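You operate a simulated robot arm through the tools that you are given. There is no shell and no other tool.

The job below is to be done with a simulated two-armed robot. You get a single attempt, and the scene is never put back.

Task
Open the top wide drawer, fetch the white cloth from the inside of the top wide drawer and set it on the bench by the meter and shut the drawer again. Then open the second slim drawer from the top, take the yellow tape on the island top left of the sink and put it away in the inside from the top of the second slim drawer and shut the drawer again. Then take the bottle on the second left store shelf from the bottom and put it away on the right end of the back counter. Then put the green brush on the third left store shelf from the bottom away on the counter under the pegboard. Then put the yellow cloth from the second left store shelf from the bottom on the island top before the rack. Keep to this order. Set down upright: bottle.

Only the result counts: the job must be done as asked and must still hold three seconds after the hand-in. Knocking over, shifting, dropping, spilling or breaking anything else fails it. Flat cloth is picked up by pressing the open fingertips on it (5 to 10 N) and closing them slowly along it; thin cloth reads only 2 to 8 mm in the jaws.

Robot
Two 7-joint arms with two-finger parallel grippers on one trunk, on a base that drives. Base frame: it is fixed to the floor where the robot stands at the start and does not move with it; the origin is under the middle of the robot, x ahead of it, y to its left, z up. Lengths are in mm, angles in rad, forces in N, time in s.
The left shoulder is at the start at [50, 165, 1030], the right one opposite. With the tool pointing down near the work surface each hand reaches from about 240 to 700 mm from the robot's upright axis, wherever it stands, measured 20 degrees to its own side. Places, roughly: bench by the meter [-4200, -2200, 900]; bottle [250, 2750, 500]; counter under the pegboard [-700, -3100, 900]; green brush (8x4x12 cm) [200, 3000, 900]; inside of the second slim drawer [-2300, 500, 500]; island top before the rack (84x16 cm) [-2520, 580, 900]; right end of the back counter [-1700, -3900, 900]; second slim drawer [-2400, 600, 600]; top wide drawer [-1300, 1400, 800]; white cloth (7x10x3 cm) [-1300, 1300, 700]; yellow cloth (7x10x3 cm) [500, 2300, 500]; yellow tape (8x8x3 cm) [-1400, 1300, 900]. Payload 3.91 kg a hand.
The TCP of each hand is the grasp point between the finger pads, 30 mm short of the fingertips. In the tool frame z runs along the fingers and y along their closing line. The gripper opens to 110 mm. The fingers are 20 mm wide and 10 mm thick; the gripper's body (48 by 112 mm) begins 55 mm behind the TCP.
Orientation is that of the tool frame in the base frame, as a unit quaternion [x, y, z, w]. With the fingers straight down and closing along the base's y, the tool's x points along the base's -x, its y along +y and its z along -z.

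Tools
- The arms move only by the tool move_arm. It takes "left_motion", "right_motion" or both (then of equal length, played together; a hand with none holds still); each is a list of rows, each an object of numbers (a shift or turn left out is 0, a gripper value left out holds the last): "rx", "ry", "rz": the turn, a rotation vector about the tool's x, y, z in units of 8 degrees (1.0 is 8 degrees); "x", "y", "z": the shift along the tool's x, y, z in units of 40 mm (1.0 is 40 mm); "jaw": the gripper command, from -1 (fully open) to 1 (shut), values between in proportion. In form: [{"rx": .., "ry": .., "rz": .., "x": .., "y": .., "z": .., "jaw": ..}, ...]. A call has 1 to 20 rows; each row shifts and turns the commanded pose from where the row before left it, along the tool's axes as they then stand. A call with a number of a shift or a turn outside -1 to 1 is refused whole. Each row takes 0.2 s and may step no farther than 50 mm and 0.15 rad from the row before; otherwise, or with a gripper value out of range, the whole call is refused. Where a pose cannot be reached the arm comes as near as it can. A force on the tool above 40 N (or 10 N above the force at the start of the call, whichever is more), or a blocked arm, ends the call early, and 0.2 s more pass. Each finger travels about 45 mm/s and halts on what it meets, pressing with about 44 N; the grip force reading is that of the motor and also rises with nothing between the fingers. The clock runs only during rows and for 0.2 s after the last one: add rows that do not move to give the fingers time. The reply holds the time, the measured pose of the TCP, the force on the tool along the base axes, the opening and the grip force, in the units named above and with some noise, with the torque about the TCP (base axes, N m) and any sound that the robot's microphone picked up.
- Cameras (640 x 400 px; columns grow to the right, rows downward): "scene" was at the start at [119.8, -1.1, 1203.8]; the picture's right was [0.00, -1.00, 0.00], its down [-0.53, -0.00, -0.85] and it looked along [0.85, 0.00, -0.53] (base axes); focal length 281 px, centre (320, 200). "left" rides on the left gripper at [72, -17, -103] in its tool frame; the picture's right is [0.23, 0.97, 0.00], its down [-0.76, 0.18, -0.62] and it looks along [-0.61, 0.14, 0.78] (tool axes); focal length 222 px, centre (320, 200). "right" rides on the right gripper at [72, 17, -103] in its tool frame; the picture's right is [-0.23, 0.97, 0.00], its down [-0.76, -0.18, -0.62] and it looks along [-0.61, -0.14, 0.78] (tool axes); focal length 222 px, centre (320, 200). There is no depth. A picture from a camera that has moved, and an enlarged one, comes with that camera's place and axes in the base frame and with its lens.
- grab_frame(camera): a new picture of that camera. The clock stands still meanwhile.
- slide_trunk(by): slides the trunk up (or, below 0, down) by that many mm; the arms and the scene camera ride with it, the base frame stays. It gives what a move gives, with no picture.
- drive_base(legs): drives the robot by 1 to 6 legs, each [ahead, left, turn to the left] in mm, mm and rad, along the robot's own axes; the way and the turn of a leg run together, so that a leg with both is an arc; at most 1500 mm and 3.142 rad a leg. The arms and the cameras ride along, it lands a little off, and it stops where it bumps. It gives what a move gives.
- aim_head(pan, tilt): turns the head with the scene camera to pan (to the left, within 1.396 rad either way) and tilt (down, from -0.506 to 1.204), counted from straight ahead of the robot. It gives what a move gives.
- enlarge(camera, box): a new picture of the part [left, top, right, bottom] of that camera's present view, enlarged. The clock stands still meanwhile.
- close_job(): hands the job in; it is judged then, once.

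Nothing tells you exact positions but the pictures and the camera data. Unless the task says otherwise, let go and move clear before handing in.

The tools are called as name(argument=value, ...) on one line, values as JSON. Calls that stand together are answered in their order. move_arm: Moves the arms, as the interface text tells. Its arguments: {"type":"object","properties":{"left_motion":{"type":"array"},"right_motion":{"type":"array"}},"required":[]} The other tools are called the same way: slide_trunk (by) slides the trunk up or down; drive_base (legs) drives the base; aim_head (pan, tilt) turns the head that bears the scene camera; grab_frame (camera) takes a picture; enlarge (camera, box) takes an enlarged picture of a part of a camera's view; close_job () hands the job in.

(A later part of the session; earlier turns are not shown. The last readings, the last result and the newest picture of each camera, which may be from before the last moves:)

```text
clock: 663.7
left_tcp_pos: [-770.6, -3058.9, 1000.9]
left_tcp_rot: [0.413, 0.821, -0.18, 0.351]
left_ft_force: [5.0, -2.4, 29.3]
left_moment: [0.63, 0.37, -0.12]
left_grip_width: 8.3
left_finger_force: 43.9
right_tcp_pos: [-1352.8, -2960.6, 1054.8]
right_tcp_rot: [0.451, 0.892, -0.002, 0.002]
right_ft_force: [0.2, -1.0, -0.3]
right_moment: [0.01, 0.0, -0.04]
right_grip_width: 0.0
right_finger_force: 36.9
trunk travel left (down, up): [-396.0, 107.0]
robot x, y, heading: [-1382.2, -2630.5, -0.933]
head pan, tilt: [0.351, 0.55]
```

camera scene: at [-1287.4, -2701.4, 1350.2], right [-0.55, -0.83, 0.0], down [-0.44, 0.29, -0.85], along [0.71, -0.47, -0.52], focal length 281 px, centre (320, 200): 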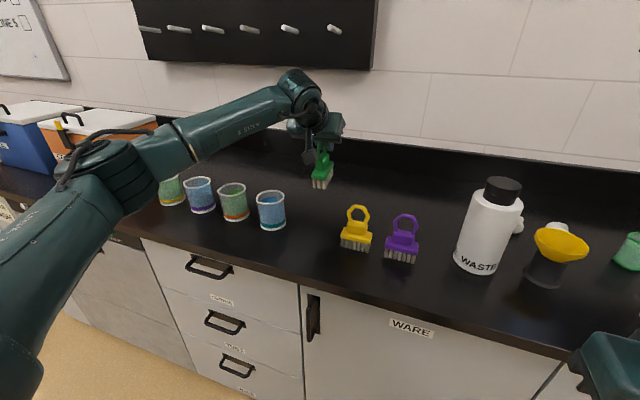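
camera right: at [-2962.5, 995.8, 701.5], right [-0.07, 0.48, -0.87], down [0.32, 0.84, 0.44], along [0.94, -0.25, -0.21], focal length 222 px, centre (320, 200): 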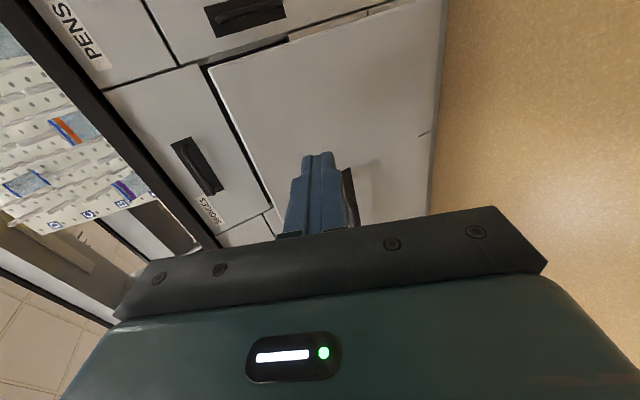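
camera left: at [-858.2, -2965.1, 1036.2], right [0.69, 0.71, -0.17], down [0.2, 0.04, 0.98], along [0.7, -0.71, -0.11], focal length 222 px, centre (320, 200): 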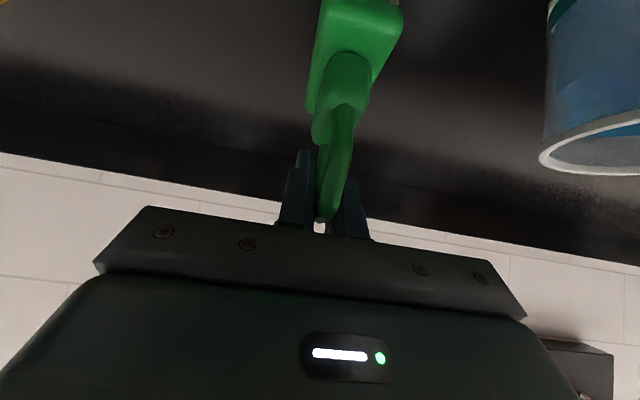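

move_arm(left_motion=[{"x": -0.08, "z": -0.08}, {}])

enlarge(camera="scene", box=[250, 140, 410, 260])

grab_frame(camera="left")

```text
clock: 664.3
left_tcp_pos: [-769.8, -3056.9, 1000.0]
left_tcp_rot: [0.414, 0.822, -0.177, 0.348]
left_ft_force: [5.5, -4.2, 19.5]
left_moment: [0.21, 0.1, 0.0]
left_grip_width: 8.0
left_finger_force: 43.3
right_tcp_pos: [-1353.4, -2961.6, 1054.2]
right_tcp_rot: [0.452, 0.892, -0.001, 0.001]
right_ft_force: [-0.5, -0.5, -0.3]
right_moment: [0.02, 0.0, 0.0]
right_grip_width: 0.0
right_finger_force: 37.7
trunk travel left (down, up): [-396.0, 107.0]
robot x, y, heading: [-1381.8, -2624.4, -0.935]
head pan, tilt: [0.351, 0.55]
```

```text
3.33 times, centred on (330, 200) of scene
camera zoom: at [-1289.0, -2700.5, 1350.3], right [-0.55, -0.83, 0.0], down [-0.43, 0.29, -0.85], along [0.71, -0.47, -0.52], focal length 937 px, centre (287, 200)
```

zoom: 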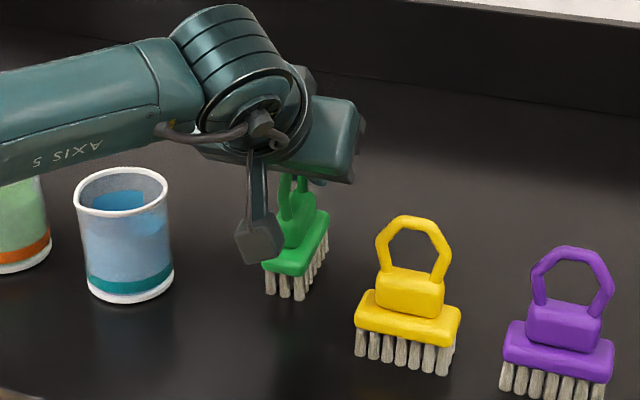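

```text
taken
camera left: at [-859.0, -2966.3, 1018.7], right [0.69, 0.71, -0.17], down [0.19, 0.04, 0.98], along [0.7, -0.71, -0.11], focal length 222 px, centre (320, 200)
```

left: 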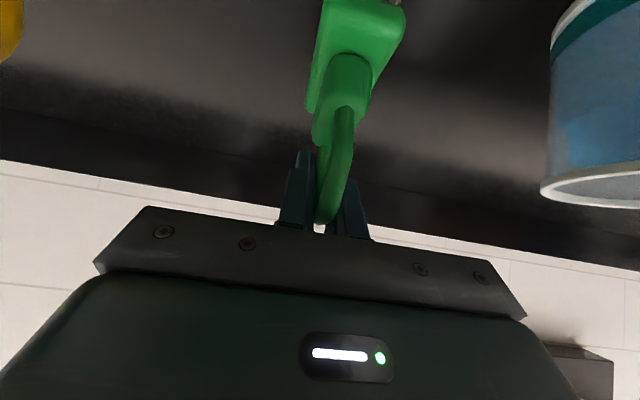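

It's standing on its bristles. I'll open slowly and withdraw along the fingers.

move_arm(left_motion=[{"jaw": 0.8}, {"jaw": 0.65}, {"jaw": 0.5}, {"jaw": 0.35}, {"jaw": 0.2}, {"jaw": 0.2}])

enlarge(camera="scene", box=[250, 140, 410, 260])

grab_frame(camera="left")

```text
clock: 665.7
left_tcp_pos: [-769.2, -3056.4, 995.3]
left_tcp_rot: [0.414, 0.823, -0.175, 0.347]
left_ft_force: [0.0, -0.4, 0.4]
left_moment: [-0.03, 0.02, 0.02]
left_grip_width: 43.8
left_finger_force: 0.2
right_tcp_pos: [-1351.1, -2962.8, 1054.3]
right_tcp_rot: [0.451, 0.892, 0.0, 0.001]
right_ft_force: [0.8, -0.2, 0.2]
right_moment: [-0.01, 0.01, -0.01]
right_grip_width: 0.0
right_finger_force: 37.7
trunk travel left (down, up): [-396.0, 107.0]
robot x, y, heading: [-1381.7, -2621.5, -0.937]
head pan, tilt: [0.351, 0.55]
```

```text
3.33 times, centred on (330, 200) of scene
camera zoom: at [-1287.5, -2701.5, 1350.2], right [-0.55, -0.83, 0.0], down [-0.44, 0.29, -0.85], along [0.71, -0.47, -0.52], focal length 937 px, centre (287, 200)
```

zoom: 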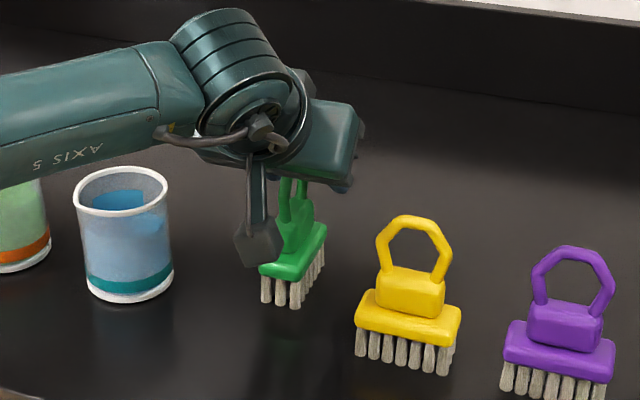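

```text
taken
camera left: at [-858.0, -2966.1, 1015.4], right [0.69, 0.71, -0.17], down [0.2, 0.04, 0.98], along [0.7, -0.71, -0.11], focal length 222 px, centre (320, 200)
```

left: 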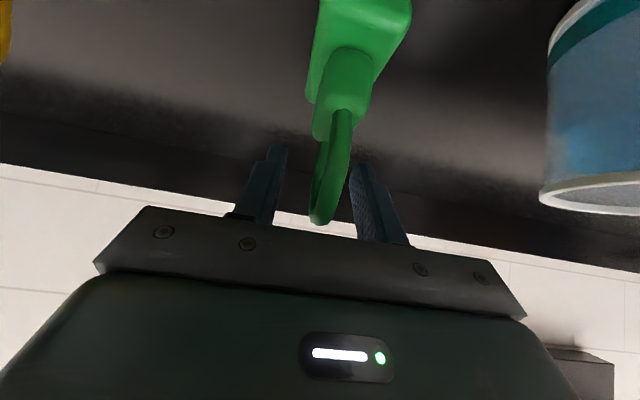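

The brush stands freely. I'll withdraw.

move_arm(left_motion=[{"z": -0.3}, {"z": -0.5}, {"z": -0.7}, {"z": -0.8}, {"z": -0.8}])

enlarge(camera="scene", box=[210, 120, 430, 270])

grab_frame(camera="left")

```text
clock: 666.9
left_tcp_pos: [-823.3, -2986.0, 1083.2]
left_tcp_rot: [0.414, 0.823, -0.175, 0.347]
left_ft_force: [-0.1, -0.3, 0.0]
left_moment: [-0.02, 0.01, 0.01]
left_grip_width: 43.8
left_finger_force: 0.1
right_tcp_pos: [-1352.3, -2961.5, 1052.9]
right_tcp_rot: [0.452, 0.892, 0.0, 0.001]
right_ft_force: [-0.1, 1.2, 0.2]
right_moment: [-0.05, -0.03, 0.0]
right_grip_width: 0.0
right_finger_force: 37.4
trunk travel left (down, up): [-396.0, 107.0]
robot x, y, heading: [-1380.2, -2626.6, -0.933]
head pan, tilt: [0.351, 0.55]
```

```text
2.67 times, centred on (320, 195) of scene
camera zoom: at [-1287.8, -2701.1, 1350.2], right [-0.55, -0.83, 0.0], down [-0.44, 0.29, -0.85], along [0.71, -0.47, -0.52], focal length 750 px, centre (320, 213)
```

zoom: 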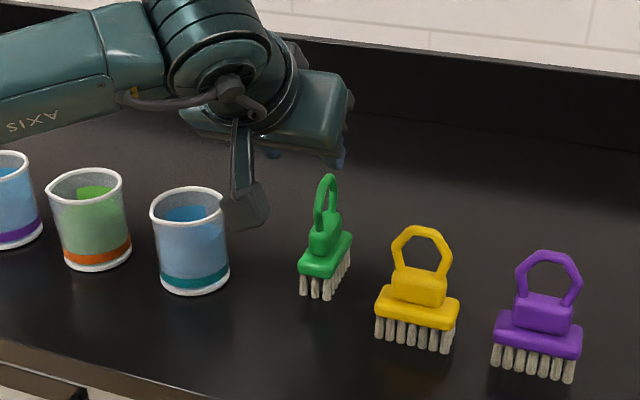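

```text
taken
camera left: at [-911.7, -2894.7, 1102.8], right [0.69, 0.71, -0.17], down [0.2, 0.04, 0.98], along [0.7, -0.71, -0.11], focal length 222 px, centre (320, 200)
```

left: 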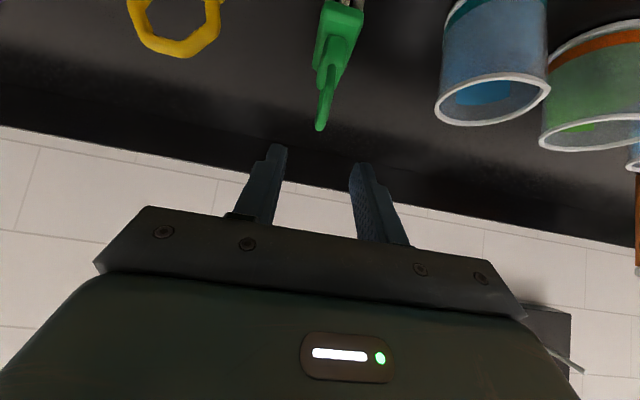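

The green brush now stands in line with the yellow and purple ones. The last item is the yellow cloth on the second shelf. I'll back off and drive to the shelves again.

drive_base(legs=[[-420, 0, 0], [0, 1500, 0], [0, 1500, 0], [0, 370, 0], [0, 0, 1.572]])

drive_base(legs=[[0, 1120, 0], [0, 1100, 0]])

aim_head(pan=0.1, tilt=0.5)

grab_frame(camera="scene")

```text
clock: 702.5
left_tcp_pos: [1427.6, 281.2, 1081.8]
left_tcp_rot: [-0.292, 0.874, 0.121, 0.368]
left_ft_force: [0.7, 0.2, 0.0]
left_moment: [-0.03, 0.01, 0.01]
left_grip_width: 43.8
left_finger_force: 0.2
right_tcp_pos: [1406.6, -247.5, 1054.1]
right_tcp_rot: [-0.315, 0.949, 0.0, 0.001]
right_ft_force: [-0.1, -0.2, -0.2]
right_moment: [0.01, -0.03, 0.05]
right_grip_width: 0.1
right_finger_force: 37.9
trunk travel left (down, up): [-396.0, 107.0]
robot x, y, heading: [1072.3, -280.1, 0.642]
head pan, tilt: [0.351, 0.55]
```

```text
clock: 722.1
left_tcp_pos: [81.3, 2052.9, 1083.0]
left_tcp_rot: [-0.298, 0.872, 0.124, 0.368]
left_ft_force: [0.6, -0.4, -0.3]
left_moment: [0.01, -0.03, -0.03]
left_grip_width: 43.9
left_finger_force: 0.0
right_tcp_pos: [66.7, 1523.7, 1054.6]
right_tcp_rot: [-0.321, 0.947, 0.0, 0.0]
right_ft_force: [0.1, 1.0, 0.3]
right_moment: [-0.03, 0.04, -0.03]
right_grip_width: 0.0
right_finger_force: 37.6
trunk travel left (down, up): [-396.0, 107.0]
robot x, y, heading: [-269.6, 1488.4, 0.653]
head pan, tilt: [0.351, 0.55]
```

```text
clock: 722.9
left_tcp_pos: [81.4, 2053.6, 1083.1]
left_tcp_rot: [-0.298, 0.872, 0.125, 0.367]
left_ft_force: [-1.2, 0.1, -0.2]
left_moment: [0.01, -0.02, -0.03]
left_grip_width: 44.0
left_finger_force: 0.1
right_tcp_pos: [65.9, 1524.9, 1054.1]
right_tcp_rot: [-0.321, 0.947, 0.001, 0.0]
right_ft_force: [0.2, 0.1, 0.0]
right_moment: [0.02, 0.02, -0.03]
right_grip_width: 0.0
right_finger_force: 37.7
trunk travel left (down, up): [-396.0, 107.0]
robot x, y, heading: [-265.7, 1485.9, 0.653]
head pan, tilt: [0.099, 0.499]
```

```text
taken
camera scene: at [-177.4, 1567.1, 1354.8], right [0.69, -0.73, 0.0], down [-0.35, -0.33, -0.88], along [0.64, 0.6, -0.48], focal length 281 px, centre (320, 200)
```

scene: 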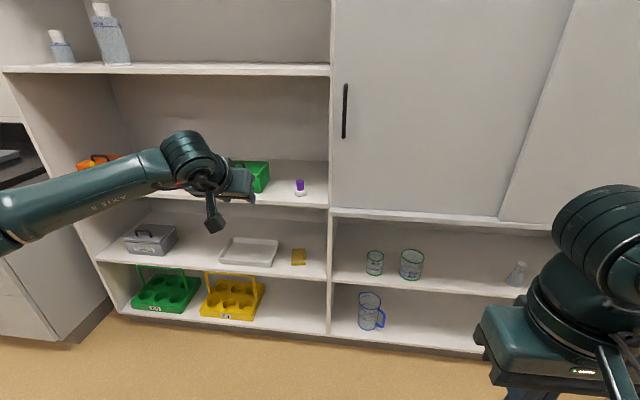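

The yellow cloth lies at the right end of the second shelf. I'll correct my heading, move closer, and zoom in.

drive_base(legs=[[330, 0, -0.014]])

slide_trunk(by=-200)

aim_head(pan=0.2, tilt=0.65)

grab_frame(camera="scene")

enlarge(camera="scene", box=[180, 150, 420, 300])

```text
clock: 725.0
left_tcp_pos: [353.6, 2246.5, 1082.4]
left_tcp_rot: [-0.292, 0.874, 0.122, 0.368]
left_ft_force: [0.5, 0.2, -0.4]
left_moment: [-0.01, 0.01, 0.03]
left_grip_width: 44.2
left_finger_force: 0.0
right_tcp_pos: [330.6, 1718.3, 1054.0]
right_tcp_rot: [-0.314, 0.95, 0.001, 0.001]
right_ft_force: [0.2, 0.3, -0.2]
right_moment: [-0.02, 0.0, -0.01]
right_grip_width: 0.1
right_finger_force: 37.7
trunk travel left (down, up): [-396.0, 107.0]
robot x, y, heading: [-5.7, 1684.7, 0.641]
head pan, tilt: [0.099, 0.499]
```

```text
clock: 727.2
left_tcp_pos: [351.5, 2245.7, 881.9]
left_tcp_rot: [-0.291, 0.874, 0.121, 0.369]
left_ft_force: [-0.2, -0.1, 0.2]
left_moment: [-0.04, -0.03, -0.03]
left_grip_width: 44.2
left_finger_force: 0.1
right_tcp_pos: [330.6, 1717.3, 853.6]
right_tcp_rot: [-0.314, 0.95, 0.0, 0.001]
right_ft_force: [0.0, -0.3, -0.1]
right_moment: [0.02, 0.02, 0.04]
right_grip_width: 0.4
right_finger_force: 37.5
trunk travel left (down, up): [-196.0, 307.0]
robot x, y, heading: [-1.5, 1687.0, 0.639]
head pan, tilt: [0.099, 0.499]
```

```text
clock: 727.9
left_tcp_pos: [352.3, 2246.4, 883.4]
left_tcp_rot: [-0.292, 0.874, 0.122, 0.368]
left_ft_force: [-0.3, -0.1, 0.0]
left_moment: [0.0, -0.04, 0.0]
left_grip_width: 43.9
left_finger_force: 0.0
right_tcp_pos: [330.3, 1719.0, 854.3]
right_tcp_rot: [-0.314, 0.949, 0.001, 0.001]
right_ft_force: [0.0, 0.2, 0.4]
right_moment: [0.03, -0.02, 0.0]
right_grip_width: 0.0
right_finger_force: 37.8
trunk travel left (down, up): [-196.0, 307.0]
robot x, y, heading: [-1.0, 1687.5, 0.642]
head pan, tilt: [0.201, 0.649]
```

```text
taken
camera scene: at [78.0, 1768.2, 1141.4], right [0.74, -0.67, 0.0], down [-0.4, -0.45, -0.8], along [0.53, 0.59, -0.6], focal length 281 px, centre (320, 200)
```

scene: 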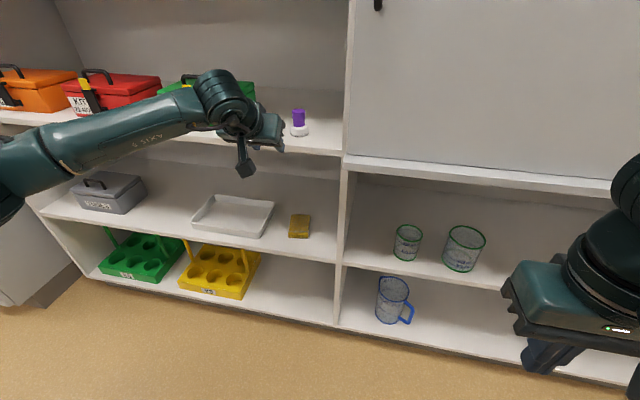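

```text
2.67 times, centred on (300, 225) of scene
camera zoom: at [78.0, 1768.2, 1141.4], right [0.74, -0.67, 0.0], down [-0.4, -0.45, -0.8], along [0.53, 0.59, -0.6], focal length 750 px, centre (373, 133)
```

zoom: 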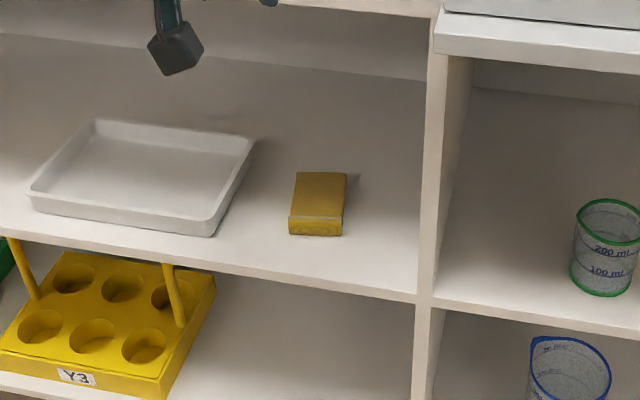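

The yellow cloth's centre is at about [487, 2326], turned about 10° to the left of my heading, with 70 mm free to the tray and more to the partition. I'll turn the left hand nearly downward (20° tilt), yaw it 10°, pull back slightly, and lower the trunk fully.

move_arm(left_motion=[{"ry": 0.78, "jaw": -0.78}, {"ry": 0.78}, {"ry": 0.78}, {"ry": 0.78}, {"rx": -0.214, "rz": -0.5875}, {"rx": -0.214, "rz": -0.5875}, {"x": 0.705, "z": -0.257}, {"x": 0.705, "z": -0.257}, {}])

slide_trunk(by=-194)

drive_base(legs=[[100, 0, 0]])

grab_frame(camera="scene")

grab_frame(camera="left")

```text
clock: 729.9
left_tcp_pos: [311.6, 2203.9, 881.3]
left_tcp_rot: [-0.391, 0.902, 0.069, 0.167]
left_ft_force: [-0.5, 0.8, -0.9]
left_moment: [0.01, 0.03, 0.04]
left_grip_width: 97.9
left_finger_force: 0.0
right_tcp_pos: [330.0, 1717.1, 855.0]
right_tcp_rot: [-0.313, 0.95, 0.0, 0.001]
right_ft_force: [0.3, 0.4, -0.3]
right_moment: [-0.01, 0.01, 0.03]
right_grip_width: 0.1
right_finger_force: 37.5
trunk travel left (down, up): [-196.0, 307.0]
robot x, y, heading: [-4.9, 1690.7, 0.645]
head pan, tilt: [0.201, 0.649]
```

```text
clock: 732.0
left_tcp_pos: [312.6, 2204.0, 687.2]
left_tcp_rot: [-0.391, 0.902, 0.07, 0.166]
left_ft_force: [-0.2, -0.6, -0.4]
left_moment: [0.01, -0.03, -0.01]
left_grip_width: 98.1
left_finger_force: 0.1
right_tcp_pos: [329.8, 1717.0, 660.2]
right_tcp_rot: [-0.314, 0.949, 0.0, 0.0]
right_ft_force: [-0.3, 1.5, 0.3]
right_moment: [0.02, -0.01, -0.01]
right_grip_width: 0.0
right_finger_force: 37.8
trunk travel left (down, up): [-2.0, 501.0]
robot x, y, heading: [-4.3, 1688.5, 0.639]
head pan, tilt: [0.201, 0.649]
```

```text
clock: 733.2
left_tcp_pos: [390.2, 2262.6, 687.8]
left_tcp_rot: [-0.391, 0.903, 0.069, 0.165]
left_ft_force: [-0.3, 0.3, -0.6]
left_moment: [0.01, -0.01, -0.01]
left_grip_width: 97.8
left_finger_force: 0.0
right_tcp_pos: [409.3, 1776.3, 660.0]
right_tcp_rot: [-0.314, 0.949, 0.0, 0.001]
right_ft_force: [-0.2, -0.4, -1.1]
right_moment: [-0.03, -0.01, -0.02]
right_grip_width: 0.0
right_finger_force: 37.8
trunk travel left (down, up): [-2.0, 501.0]
robot x, y, heading: [75.6, 1748.3, 0.645]
head pan, tilt: [0.201, 0.649]
```

```text
taken
camera scene: at [157.3, 1827.4, 947.4], right [0.75, -0.67, 0.0], down [-0.4, -0.45, -0.8], along [0.53, 0.59, -0.6], focal length 281 px, centre (320, 200)
```

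scene: 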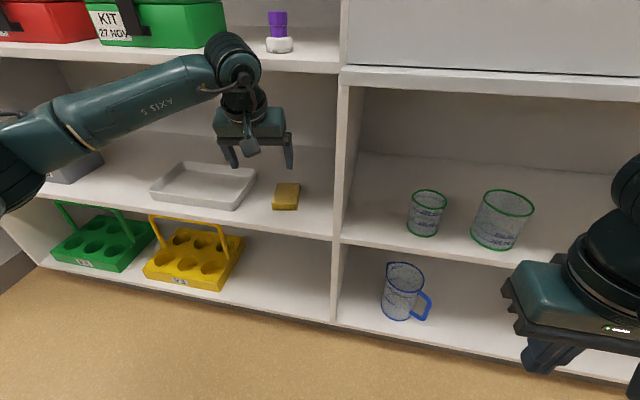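

```text
taken
camera left: at [330.6, 2177.3, 758.5], right [-0.86, 0.51, -0.09], down [0.2, 0.48, 0.85], along [0.48, 0.71, -0.52], focal length 222 px, centre (320, 200)
```

left: 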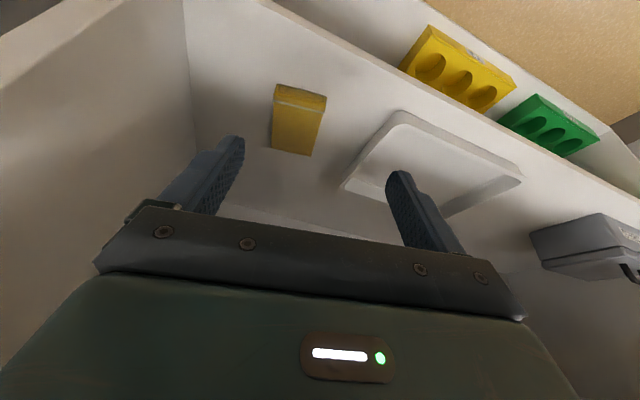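

The gripper is now aligned with the cloth. I'll lower the hand outside the shelf, shift 24 mm right, then reach in above the cloth.

move_arm(left_motion=[{"x": 0.28, "z": 0.767}, {"x": 0.28, "z": 0.767, "y": -0.2}, {"x": 0.28, "z": 0.767, "y": -0.2}, {"y": -0.2}, {}])

grab_frame(camera="left")

```text
clock: 734.4
left_tcp_pos: [409.6, 2246.4, 590.6]
left_tcp_rot: [-0.392, 0.902, 0.07, 0.165]
left_ft_force: [0.1, 0.0, -0.1]
left_moment: [0.04, 0.02, -0.02]
left_grip_width: 97.9
left_finger_force: 0.0
right_tcp_pos: [410.6, 1777.4, 659.7]
right_tcp_rot: [-0.314, 0.95, 0.001, 0.0]
right_ft_force: [0.1, -0.2, 0.2]
right_moment: [-0.02, 0.0, 0.0]
right_grip_width: 0.0
right_finger_force: 37.8
trunk travel left (down, up): [-2.0, 501.0]
robot x, y, heading: [75.5, 1748.7, 0.645]
head pan, tilt: [0.201, 0.649]
```

```text
taken
camera left: at [349.8, 2161.1, 660.6], right [-0.86, 0.51, -0.09], down [0.2, 0.48, 0.85], along [0.48, 0.71, -0.52], focal length 222 px, centre (320, 200)
```

left: 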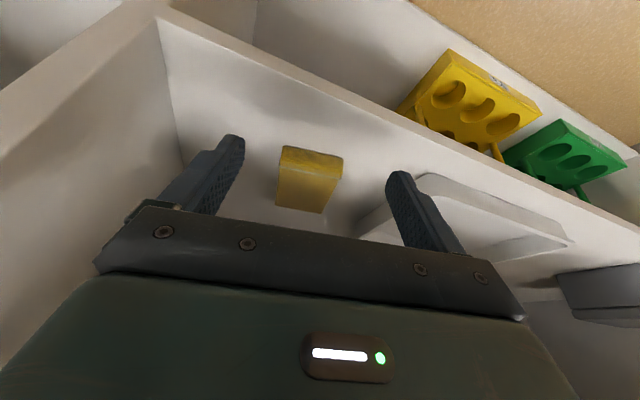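

move_arm(left_motion=[{"x": -0.76, "z": 0.277}, {"x": -0.76, "z": 0.277, "y": 0.05}, {"x": -0.76, "z": 0.277}, {}])

grab_frame(camera="left")

grab_frame(camera="scene")

```text
clock: 735.4
left_tcp_pos: [476.8, 2318.4, 590.9]
left_tcp_rot: [-0.391, 0.902, 0.069, 0.166]
left_ft_force: [-0.1, -0.1, -0.1]
left_moment: [0.01, 0.02, 0.05]
left_grip_width: 98.1
left_finger_force: 0.1
right_tcp_pos: [410.4, 1777.0, 660.6]
right_tcp_rot: [-0.314, 0.949, 0.0, 0.0]
right_ft_force: [-1.0, 0.4, 0.1]
right_moment: [0.04, 0.04, 0.02]
right_grip_width: 0.2
right_finger_force: 37.5
trunk travel left (down, up): [-2.0, 501.0]
robot x, y, heading: [75.3, 1749.0, 0.639]
head pan, tilt: [0.201, 0.649]
```

```text
taken
camera left: at [414.4, 2233.3, 661.2], right [-0.85, 0.51, -0.09], down [0.2, 0.48, 0.85], along [0.48, 0.71, -0.52], focal length 222 px, centre (320, 200)
```

left: 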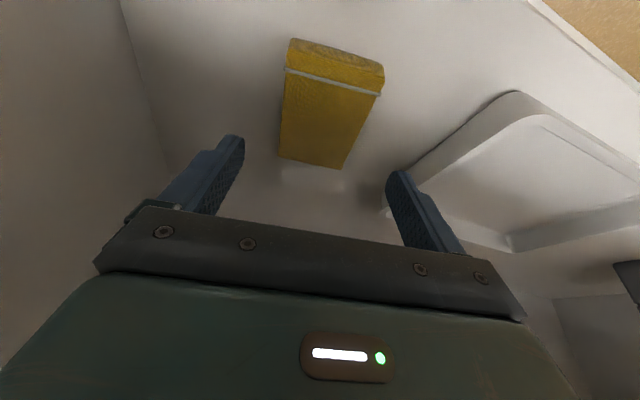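

```text
taken
camera scene: at [157.3, 1827.5, 947.4], right [0.75, -0.67, 0.0], down [-0.4, -0.45, -0.8], along [0.53, 0.59, -0.6], focal length 281 px, centre (320, 200)
```

scene: 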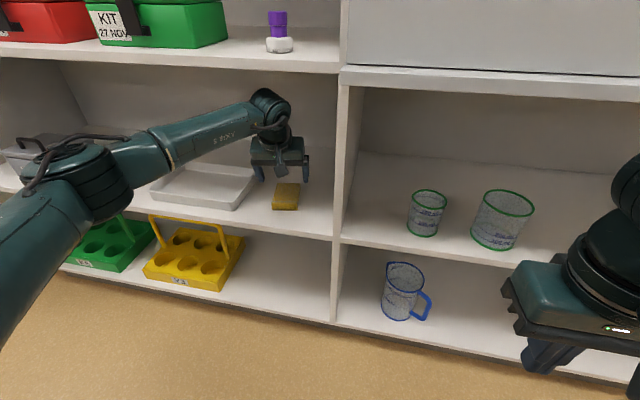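

The hand is centred over the cloth with good clearance around. I'll descend in stages.

move_arm(left_motion=[{"x": 0.14, "z": 0.745}, {"x": 0.15, "z": 0.45}, {"x": 0.03, "z": 0.09}, {}])

grab_frame(camera="left")

enlarge(camera="scene", box=[220, 120, 360, 240])

```text
clock: 736.4
left_tcp_pos: [479.3, 2324.6, 539.4]
left_tcp_rot: [-0.392, 0.903, 0.069, 0.165]
left_ft_force: [-0.4, 0.5, -0.4]
left_moment: [0.01, -0.06, -0.03]
left_grip_width: 97.5
left_finger_force: 0.0
right_tcp_pos: [411.0, 1778.2, 660.4]
right_tcp_rot: [-0.314, 0.949, 0.0, 0.001]
right_ft_force: [-0.2, -0.4, -0.8]
right_moment: [0.04, 0.02, 0.03]
right_grip_width: 0.0
right_finger_force: 38.1
trunk travel left (down, up): [-2.0, 501.0]
robot x, y, heading: [75.1, 1747.3, 0.644]
head pan, tilt: [0.201, 0.649]
```

```text
taken
camera left: at [419.1, 2238.1, 609.1], right [-0.86, 0.51, -0.09], down [0.2, 0.48, 0.85], along [0.48, 0.71, -0.52], focal length 222 px, centre (320, 200)
```

left: 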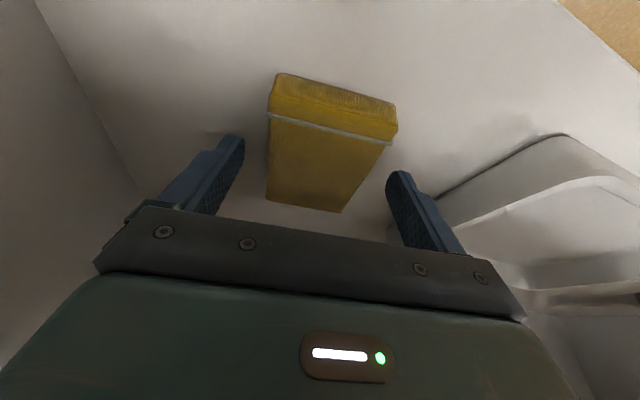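

```text
3.33 times, centred on (290, 180) of scene
camera zoom: at [157.4, 1827.5, 947.4], right [0.75, -0.67, 0.0], down [-0.4, -0.45, -0.8], along [0.53, 0.59, -0.6], focal length 937 px, centre (420, 267)
```

zoom: 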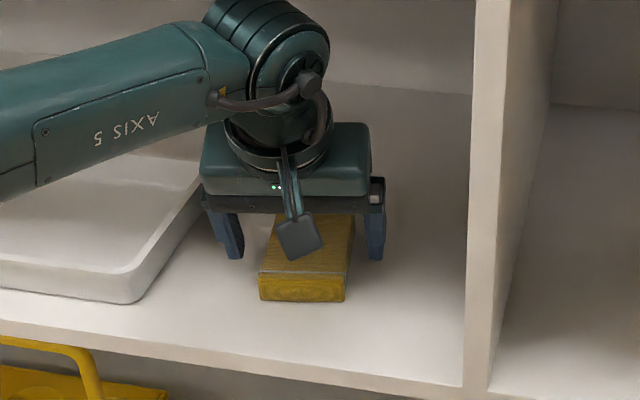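

move_arm(left_motion=[{"x": 0.06, "z": 0.17}, {}])

move_arm(left_motion=[{"x": 0.02, "z": 0.06}, {}])

```text
clock: 737.0
left_tcp_pos: [478.4, 2325.0, 532.0]
left_tcp_rot: [-0.391, 0.903, 0.069, 0.167]
left_ft_force: [-0.7, -0.1, 1.5]
left_moment: [0.0, 0.06, -0.02]
left_grip_width: 97.8
left_finger_force: 0.2
right_tcp_pos: [409.8, 1778.5, 660.1]
right_tcp_rot: [-0.314, 0.949, 0.0, 0.001]
right_ft_force: [-0.5, 0.1, 0.6]
right_moment: [-0.01, -0.01, -0.02]
right_grip_width: 0.0
right_finger_force: 38.1
trunk travel left (down, up): [-2.0, 501.0]
robot x, y, heading: [75.9, 1743.2, 0.643]
head pan, tilt: [0.201, 0.649]
```

```text
clock: 737.6
left_tcp_pos: [479.3, 2324.5, 532.5]
left_tcp_rot: [-0.391, 0.902, 0.071, 0.167]
left_ft_force: [-4.3, -4.6, 14.0]
left_moment: [0.35, 0.68, 0.27]
left_grip_width: 98.7
left_finger_force: 0.9
right_tcp_pos: [408.2, 1776.9, 661.0]
right_tcp_rot: [-0.314, 0.95, 0.001, 0.001]
right_ft_force: [0.0, 0.8, 0.7]
right_moment: [0.01, 0.01, -0.01]
right_grip_width: 0.0
right_finger_force: 37.2
trunk travel left (down, up): [-2.0, 501.0]
robot x, y, heading: [77.3, 1744.7, 0.642]
head pan, tilt: [0.201, 0.649]
```

The tips touch the shelf. I'll ease up 3 mm and close slowly around the cloth.

move_arm(left_motion=[{"x": -0.03, "z": -0.1}, {"jaw": -0.5}, {"jaw": -0.35}, {"jaw": -0.2}, {"jaw": -0.1}, {"jaw": 0.0}, {"jaw": 0.1}, {"jaw": 0.1}])

grab_frame(camera="left")

```text
clock: 739.4
left_tcp_pos: [479.7, 2323.5, 533.7]
left_tcp_rot: [-0.391, 0.902, 0.07, 0.166]
left_ft_force: [0.4, -0.6, -0.6]
left_moment: [0.02, -0.01, -0.04]
left_grip_width: 63.7
left_finger_force: 44.4
right_tcp_pos: [409.8, 1777.9, 660.3]
right_tcp_rot: [-0.314, 0.949, 0.001, 0.001]
right_ft_force: [0.7, -0.1, 0.1]
right_moment: [-0.03, -0.01, 0.01]
right_grip_width: 0.2
right_finger_force: 37.8
trunk travel left (down, up): [-2.0, 501.0]
robot x, y, heading: [76.1, 1747.8, 0.639]
head pan, tilt: [0.201, 0.649]
```

```text
taken
camera left: at [418.8, 2238.1, 603.7], right [-0.86, 0.51, -0.09], down [0.2, 0.48, 0.85], along [0.48, 0.71, -0.52], focal length 222 px, centre (320, 200)
```

left: 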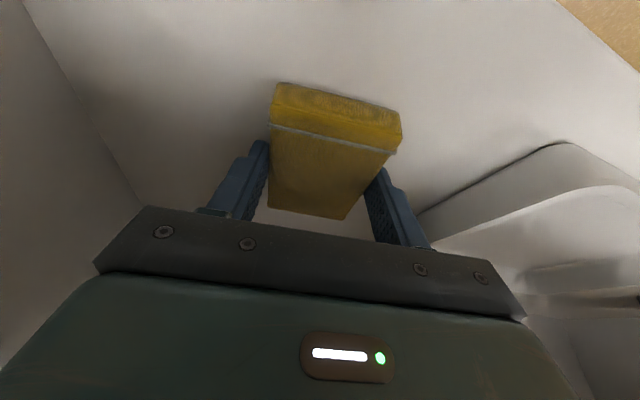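

Gripped at 63.7 mm and 44 N. I'll command full grip, lift slowly and check.

move_arm(left_motion=[{"jaw": 1}, {"x": -0.04, "z": -0.11}, {"x": -0.04, "z": -0.11}, {"x": -0.07, "z": -0.2}, {"x": -0.1, "z": -0.28}, {"x": -0.1, "z": -0.28}, {}])

grab_frame(camera="left")

enlarge(camera="scene", box=[220, 120, 360, 240])

```text
clock: 741.0
left_tcp_pos: [478.7, 2323.1, 574.2]
left_tcp_rot: [-0.391, 0.903, 0.069, 0.166]
left_ft_force: [0.2, 0.1, -0.4]
left_moment: [0.01, 0.0, 0.02]
left_grip_width: 63.7
left_finger_force: 44.1
right_tcp_pos: [410.2, 1777.1, 658.9]
right_tcp_rot: [-0.314, 0.95, 0.0, 0.001]
right_ft_force: [-0.5, -0.2, 0.4]
right_moment: [0.01, 0.01, 0.02]
right_grip_width: 0.0
right_finger_force: 38.1
trunk travel left (down, up): [-2.0, 501.0]
robot x, y, heading: [71.3, 1744.2, 0.639]
head pan, tilt: [0.201, 0.649]
```

```text
taken
camera left: at [417.9, 2237.6, 644.9], right [-0.86, 0.51, -0.09], down [0.2, 0.48, 0.85], along [0.48, 0.71, -0.52], focal length 222 px, centre (320, 200)
```

left: 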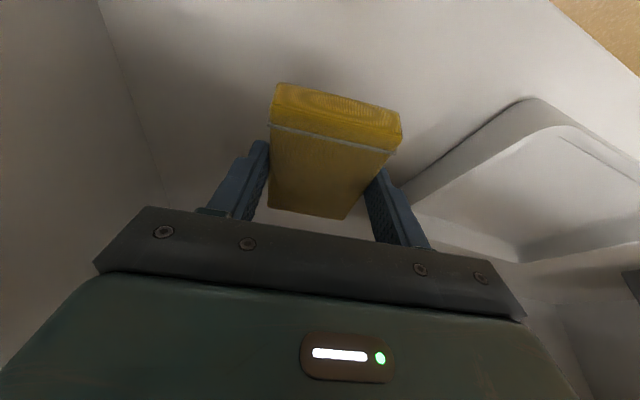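

```text
3.33 times, centred on (290, 180) of scene
camera zoom: at [157.4, 1827.5, 947.4], right [0.75, -0.67, 0.0], down [-0.4, -0.45, -0.8], along [0.53, 0.59, -0.6], focal length 937 px, centre (420, 267)
```

zoom: 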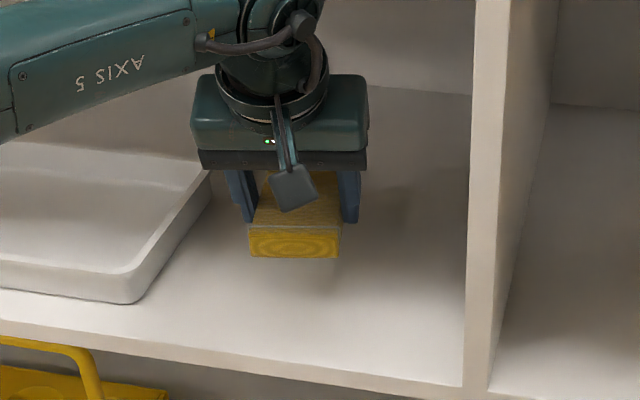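

The cloth is lifted cleanly. I'll back straight out of the shelf, raise the trunk, and head for the island's far side.

drive_base(legs=[[-550, 0, 0]])

slide_trunk(by=400)

grab_frame(camera="left")

drive_base(legs=[[0, 800, 0], [0, 800, 0], [0, 0, -1.571], [0, -1100, 0], [0, -1000, 0]])

aim_head(pan=0.1, tilt=0.5)

grab_frame(camera="scene")

```text
clock: 744.2
left_tcp_pos: [36.2, 1992.5, 573.2]
left_tcp_rot: [-0.391, 0.903, 0.069, 0.166]
left_ft_force: [0.1, 0.0, -0.1]
left_moment: [-0.02, 0.01, -0.01]
left_grip_width: 63.4
left_finger_force: 44.2
right_tcp_pos: [-32.6, 1447.1, 660.4]
right_tcp_rot: [-0.313, 0.95, 0.0, 0.001]
right_ft_force: [-0.2, 0.8, 0.1]
right_moment: [-0.04, 0.0, -0.03]
right_grip_width: 0.0
right_finger_force: 37.8
trunk travel left (down, up): [-2.0, 501.0]
robot x, y, heading: [-367.0, 1415.3, 0.638]
head pan, tilt: [0.201, 0.649]
```

```text
clock: 748.0
left_tcp_pos: [36.6, 1992.6, 974.5]
left_tcp_rot: [-0.391, 0.903, 0.069, 0.167]
left_ft_force: [0.6, 0.5, 0.0]
left_moment: [0.0, 0.02, 0.02]
left_grip_width: 63.3
left_finger_force: 44.2
right_tcp_pos: [-33.6, 1447.4, 1058.6]
right_tcp_rot: [-0.314, 0.949, 0.001, 0.001]
right_ft_force: [0.3, 0.0, 0.0]
right_moment: [-0.02, -0.01, 0.01]
right_grip_width: 0.2
right_finger_force: 37.7
trunk travel left (down, up): [-402.0, 101.0]
robot x, y, heading: [-367.2, 1418.4, 0.641]
head pan, tilt: [0.201, 0.649]
```

```text
taken
camera left: at [-25.0, 1907.3, 1044.5], right [-0.85, 0.51, -0.09], down [0.2, 0.48, 0.85], along [0.48, 0.71, -0.52], focal length 222 px, centre (320, 200)
```

left: 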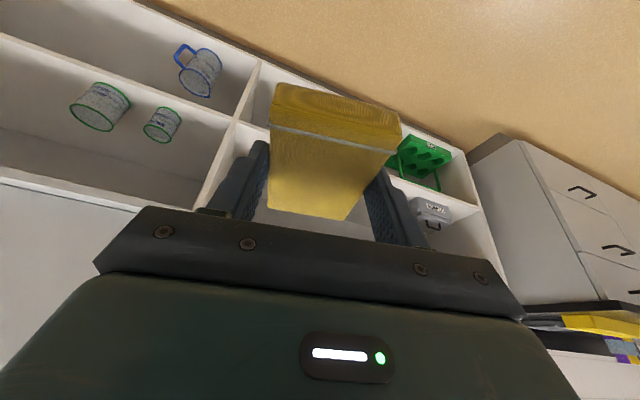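

```text
clock: 784.5
left_tcp_pos: [-2436.0, 1052.7, 973.7]
left_tcp_rot: [0.362, 0.915, -0.069, 0.166]
left_ft_force: [-0.5, -0.4, -0.6]
left_moment: [-0.03, 0.01, 0.0]
left_grip_width: 63.3
left_finger_force: 44.7
right_tcp_pos: [-2982.3, 1123.3, 1060.4]
right_tcp_rot: [0.451, 0.893, -0.001, 0.001]
right_ft_force: [-0.7, 0.2, 0.2]
right_moment: [-0.01, 0.0, 0.02]
right_grip_width: 0.1
right_finger_force: 37.8
trunk travel left (down, up): [-402.0, 101.0]
robot x, y, heading: [-3012.5, 1457.9, -0.933]
head pan, tilt: [0.201, 0.649]
```

```text
clock: 785.2
left_tcp_pos: [-2437.0, 1053.0, 974.1]
left_tcp_rot: [0.362, 0.915, -0.068, 0.166]
left_ft_force: [-0.1, 0.2, -0.4]
left_moment: [-0.01, 0.02, -0.03]
left_grip_width: 63.4
left_finger_force: 43.3
right_tcp_pos: [-2981.4, 1121.6, 1059.3]
right_tcp_rot: [0.45, 0.893, -0.001, 0.001]
right_ft_force: [-0.8, -0.4, 0.6]
right_moment: [0.01, 0.0, 0.02]
right_grip_width: 0.0
right_finger_force: 38.1
trunk travel left (down, up): [-402.0, 101.0]
robot x, y, heading: [-3014.3, 1456.2, -0.931]
head pan, tilt: [0.099, 0.499]
```

```text
taken
camera scene: at [-2932.9, 1365.3, 1360.7], right [-0.74, -0.67, 0.0], down [-0.32, 0.35, -0.88], along [0.59, -0.65, -0.48], focal length 281 px, centre (320, 200)
```

scene: 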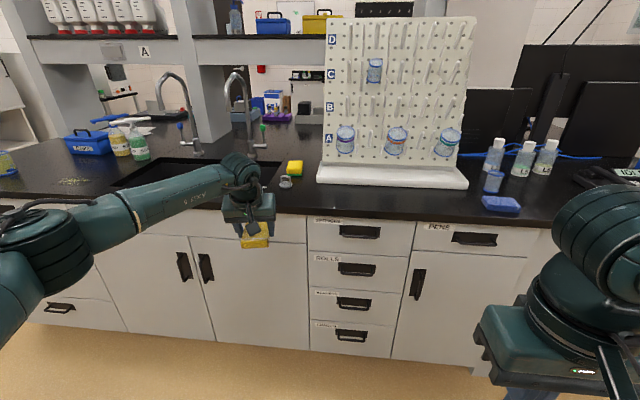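

The rack stands on the island, with the free strip in front of it (v ≈ 1893 to 2045). I'll aim for its middle, between the two hanging bottles, at u ≈ -1617, v ≈ 1972. I'll raise the trunk slightly, drive right and forward.

slide_trunk(by=40)

drive_base(legs=[[0, -288, 0], [200, 0, 0]])

aim_head(pan=0.35, tilt=0.6)

grab_frame(camera="scene")

grab_frame(camera="left")

```text
clock: 786.0
left_tcp_pos: [-2436.8, 1053.6, 1013.7]
left_tcp_rot: [0.363, 0.914, -0.068, 0.166]
left_ft_force: [-0.2, 0.3, 0.0]
left_moment: [-0.01, 0.0, 0.01]
left_grip_width: 63.5
left_finger_force: 43.9
right_tcp_pos: [-2982.2, 1122.1, 1100.5]
right_tcp_rot: [0.451, 0.893, 0.0, 0.001]
right_ft_force: [-0.6, 1.0, 0.0]
right_moment: [0.0, -0.02, 0.01]
right_grip_width: 0.0
right_finger_force: 37.2
trunk travel left (down, up): [-442.0, 61.0]
robot x, y, heading: [-3010.6, 1454.6, -0.934]
head pan, tilt: [0.099, 0.499]
```

```text
clock: 790.3
left_tcp_pos: [-2550.2, 722.4, 1013.9]
left_tcp_rot: [0.362, 0.915, -0.068, 0.167]
left_ft_force: [0.1, -0.3, -0.7]
left_moment: [0.03, 0.03, -0.02]
left_grip_width: 63.4
left_finger_force: 43.6
right_tcp_pos: [-3095.5, 789.7, 1099.6]
right_tcp_rot: [0.449, 0.893, 0.001, -0.001]
right_ft_force: [-0.2, 0.0, -0.5]
right_moment: [0.0, 0.0, -0.01]
right_grip_width: 0.0
right_finger_force: 37.7
trunk travel left (down, up): [-442.0, 61.0]
robot x, y, heading: [-3126.5, 1129.2, -0.929]
head pan, tilt: [0.099, 0.499]
```

```text
clock: 791.1
left_tcp_pos: [-2550.6, 722.8, 1014.5]
left_tcp_rot: [0.362, 0.915, -0.068, 0.166]
left_ft_force: [-0.6, -0.1, 0.3]
left_moment: [0.01, -0.04, -0.01]
left_grip_width: 63.4
left_finger_force: 43.8
right_tcp_pos: [-3096.8, 790.8, 1099.8]
right_tcp_rot: [0.449, 0.893, -0.001, 0.0]
right_ft_force: [-0.1, 0.2, 0.4]
right_moment: [0.0, 0.0, 0.01]
right_grip_width: 0.0
right_finger_force: 37.5
trunk travel left (down, up): [-442.0, 61.0]
robot x, y, heading: [-3125.8, 1124.9, -0.933]
head pan, tilt: [0.351, 0.6]
```

```text
taken
camera scene: at [-3035.3, 1052.2, 1391.7], right [-0.55, -0.84, 0.0], down [-0.47, 0.31, -0.83], along [0.69, -0.45, -0.56], focal length 281 px, centre (320, 200)
```

scene: 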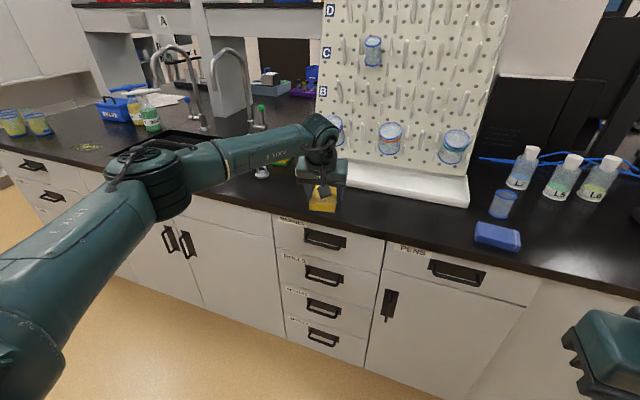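

```text
taken
camera left: at [-2639.2, 783.0, 1084.7], right [0.51, 0.85, -0.09], down [0.48, -0.2, 0.85], along [0.71, -0.48, -0.52], focal length 222 px, centre (320, 200)
```

left: 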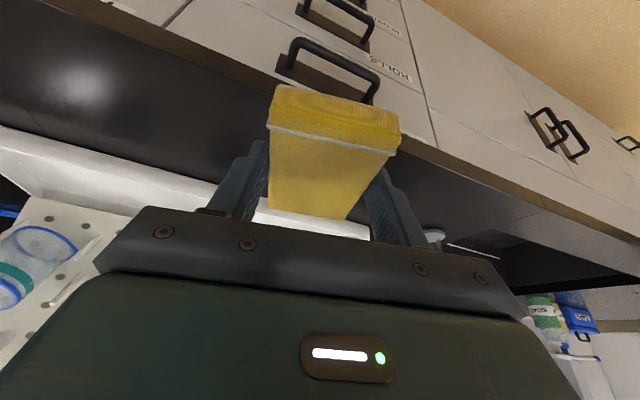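

The hand is at the right place sideways, with 130 mm to go forward. I'll drive in at this height and check.

drive_base(legs=[[128, 0, 0]])

grab_frame(camera="scene")

grab_frame(camera="left")

```text
clock: 792.4
left_tcp_pos: [-2474.0, 620.4, 1014.5]
left_tcp_rot: [0.362, 0.915, -0.07, 0.166]
left_ft_force: [-0.8, 0.0, -0.7]
left_moment: [0.0, 0.01, -0.01]
left_grip_width: 63.4
left_finger_force: 44.1
right_tcp_pos: [-3021.2, 687.9, 1099.2]
right_tcp_rot: [0.449, 0.893, 0.0, 0.0]
right_ft_force: [0.6, 0.2, 0.6]
right_moment: [0.0, 0.01, 0.02]
right_grip_width: 0.0
right_finger_force: 37.5
trunk travel left (down, up): [-442.0, 61.0]
robot x, y, heading: [-3050.4, 1021.5, -0.936]
head pan, tilt: [0.351, 0.6]
```

```text
taken
camera scene: at [-2958.7, 949.4, 1391.6], right [-0.55, -0.84, 0.0], down [-0.47, 0.31, -0.82], along [0.69, -0.45, -0.57], focal length 281 px, centre (320, 200)
```

scene: 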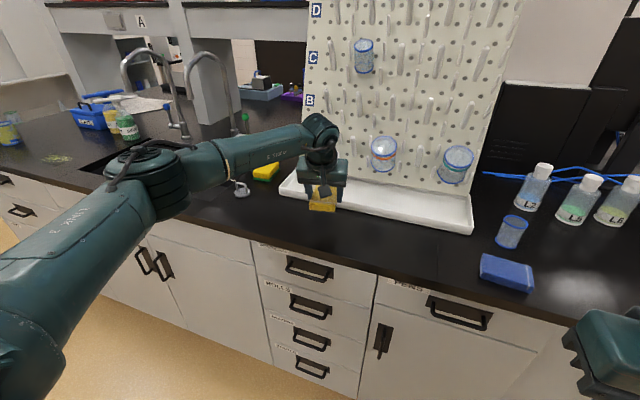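

```text
taken
camera left: at [-2562.8, 680.5, 1084.1], right [0.51, 0.86, -0.09], down [0.48, -0.2, 0.85], along [0.71, -0.48, -0.52], focal length 222 px, centre (320, 200)
```

left: 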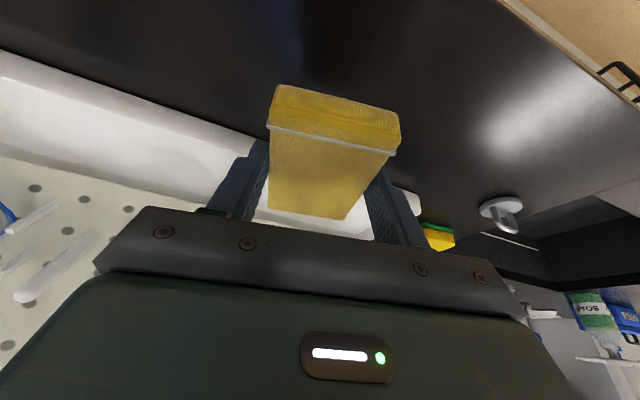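

The landing spot is centred in the strip between rack base and counter edge. I'll lower.

move_arm(left_motion=[{"x": 0.257, "z": 0.705}, {"x": 0.257, "z": 0.705}, {"x": 0.06, "z": 0.17}, {}])

enlarge(camera="scene", box=[210, 120, 450, 290])

grab_frame(camera="left")

```text
clock: 793.4
left_tcp_pos: [-2473.9, 620.3, 947.9]
left_tcp_rot: [0.362, 0.915, -0.068, 0.167]
left_ft_force: [-1.0, 0.2, -0.5]
left_moment: [0.02, 0.0, 0.04]
left_grip_width: 63.3
left_finger_force: 43.4
right_tcp_pos: [-3020.6, 688.0, 1100.9]
right_tcp_rot: [0.45, 0.893, 0.001, 0.001]
right_ft_force: [0.0, 0.2, 0.1]
right_moment: [0.01, 0.02, 0.02]
right_grip_width: 0.0
right_finger_force: 38.4
trunk travel left (down, up): [-442.0, 61.0]
robot x, y, heading: [-3051.8, 1023.1, -0.928]
head pan, tilt: [0.351, 0.6]
```

```text
2.35 times, centred on (330, 205) of scene
camera zoom: at [-2959.4, 950.3, 1391.7], right [-0.55, -0.84, 0.0], down [-0.47, 0.31, -0.83], along [0.69, -0.45, -0.56], focal length 662 px, centre (296, 188)
```

zoom: 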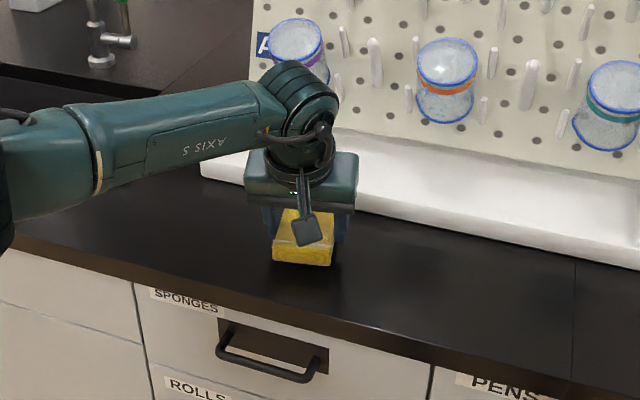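

```text
taken
camera left: at [-2562.8, 680.8, 1017.4], right [0.51, 0.86, -0.09], down [0.48, -0.2, 0.85], along [0.71, -0.48, -0.52], focal length 222 px, centre (320, 200)
```

left: 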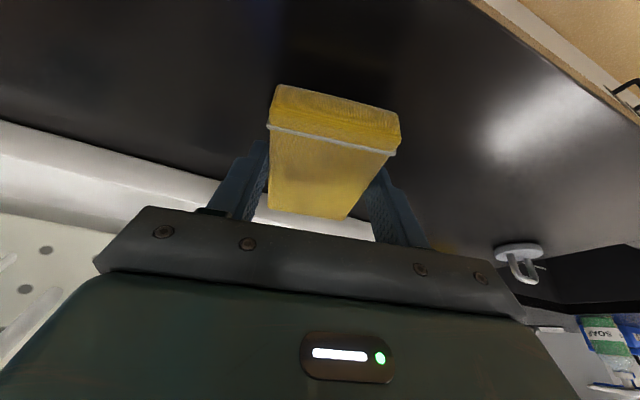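

move_arm(left_motion=[{"x": 0.07, "z": 0.2}, {"x": 0.03, "z": 0.08}, {}])

move_arm(left_motion=[{"x": 0.02, "z": 0.06}, {}])

move_arm(left_motion=[{"x": 0.02, "z": 0.06}, {}])

```text
clock: 794.2
left_tcp_pos: [-2474.7, 619.2, 935.0]
left_tcp_rot: [0.361, 0.915, -0.068, 0.166]
left_ft_force: [-0.5, 0.5, 0.0]
left_moment: [0.0, 0.03, -0.03]
left_grip_width: 63.5
left_finger_force: 43.6
right_tcp_pos: [-3020.3, 688.5, 1100.7]
right_tcp_rot: [0.45, 0.893, -0.001, 0.0]
right_ft_force: [0.3, -0.1, 0.9]
right_moment: [0.02, 0.02, 0.02]
right_grip_width: 0.1
right_finger_force: 37.3
trunk travel left (down, up): [-442.0, 61.0]
robot x, y, heading: [-3048.5, 1024.7, -0.933]
head pan, tilt: [0.351, 0.6]
```

```text
clock: 794.8
left_tcp_pos: [-2473.9, 619.4, 933.8]
left_tcp_rot: [0.362, 0.915, -0.068, 0.166]
left_ft_force: [0.1, 0.2, 0.6]
left_moment: [0.08, 0.02, 0.01]
left_grip_width: 63.5
left_finger_force: 43.6
right_tcp_pos: [-3021.6, 688.1, 1100.2]
right_tcp_rot: [0.45, 0.893, -0.001, 0.0]
right_ft_force: [0.1, 0.6, 0.6]
right_moment: [-0.03, 0.01, 0.03]
right_grip_width: 0.0
right_finger_force: 37.8
trunk travel left (down, up): [-442.0, 61.0]
robot x, y, heading: [-3054.3, 1023.9, -0.931]
head pan, tilt: [0.351, 0.6]
```

```text
clock: 795.4
left_tcp_pos: [-2473.4, 619.7, 933.1]
left_tcp_rot: [0.361, 0.915, -0.069, 0.169]
left_ft_force: [2.1, 1.5, 12.5]
left_moment: [0.57, 0.02, -0.03]
left_grip_width: 63.4
left_finger_force: 43.9
right_tcp_pos: [-3021.5, 689.2, 1101.6]
right_tcp_rot: [0.449, 0.893, -0.001, 0.001]
right_ft_force: [0.2, -0.7, 0.4]
right_moment: [-0.01, -0.02, 0.0]
right_grip_width: 0.0
right_finger_force: 37.7
trunk travel left (down, up): [-442.0, 61.0]
robot x, y, heading: [-3051.7, 1026.4, -0.934]
head pan, tilt: [0.351, 0.6]
```

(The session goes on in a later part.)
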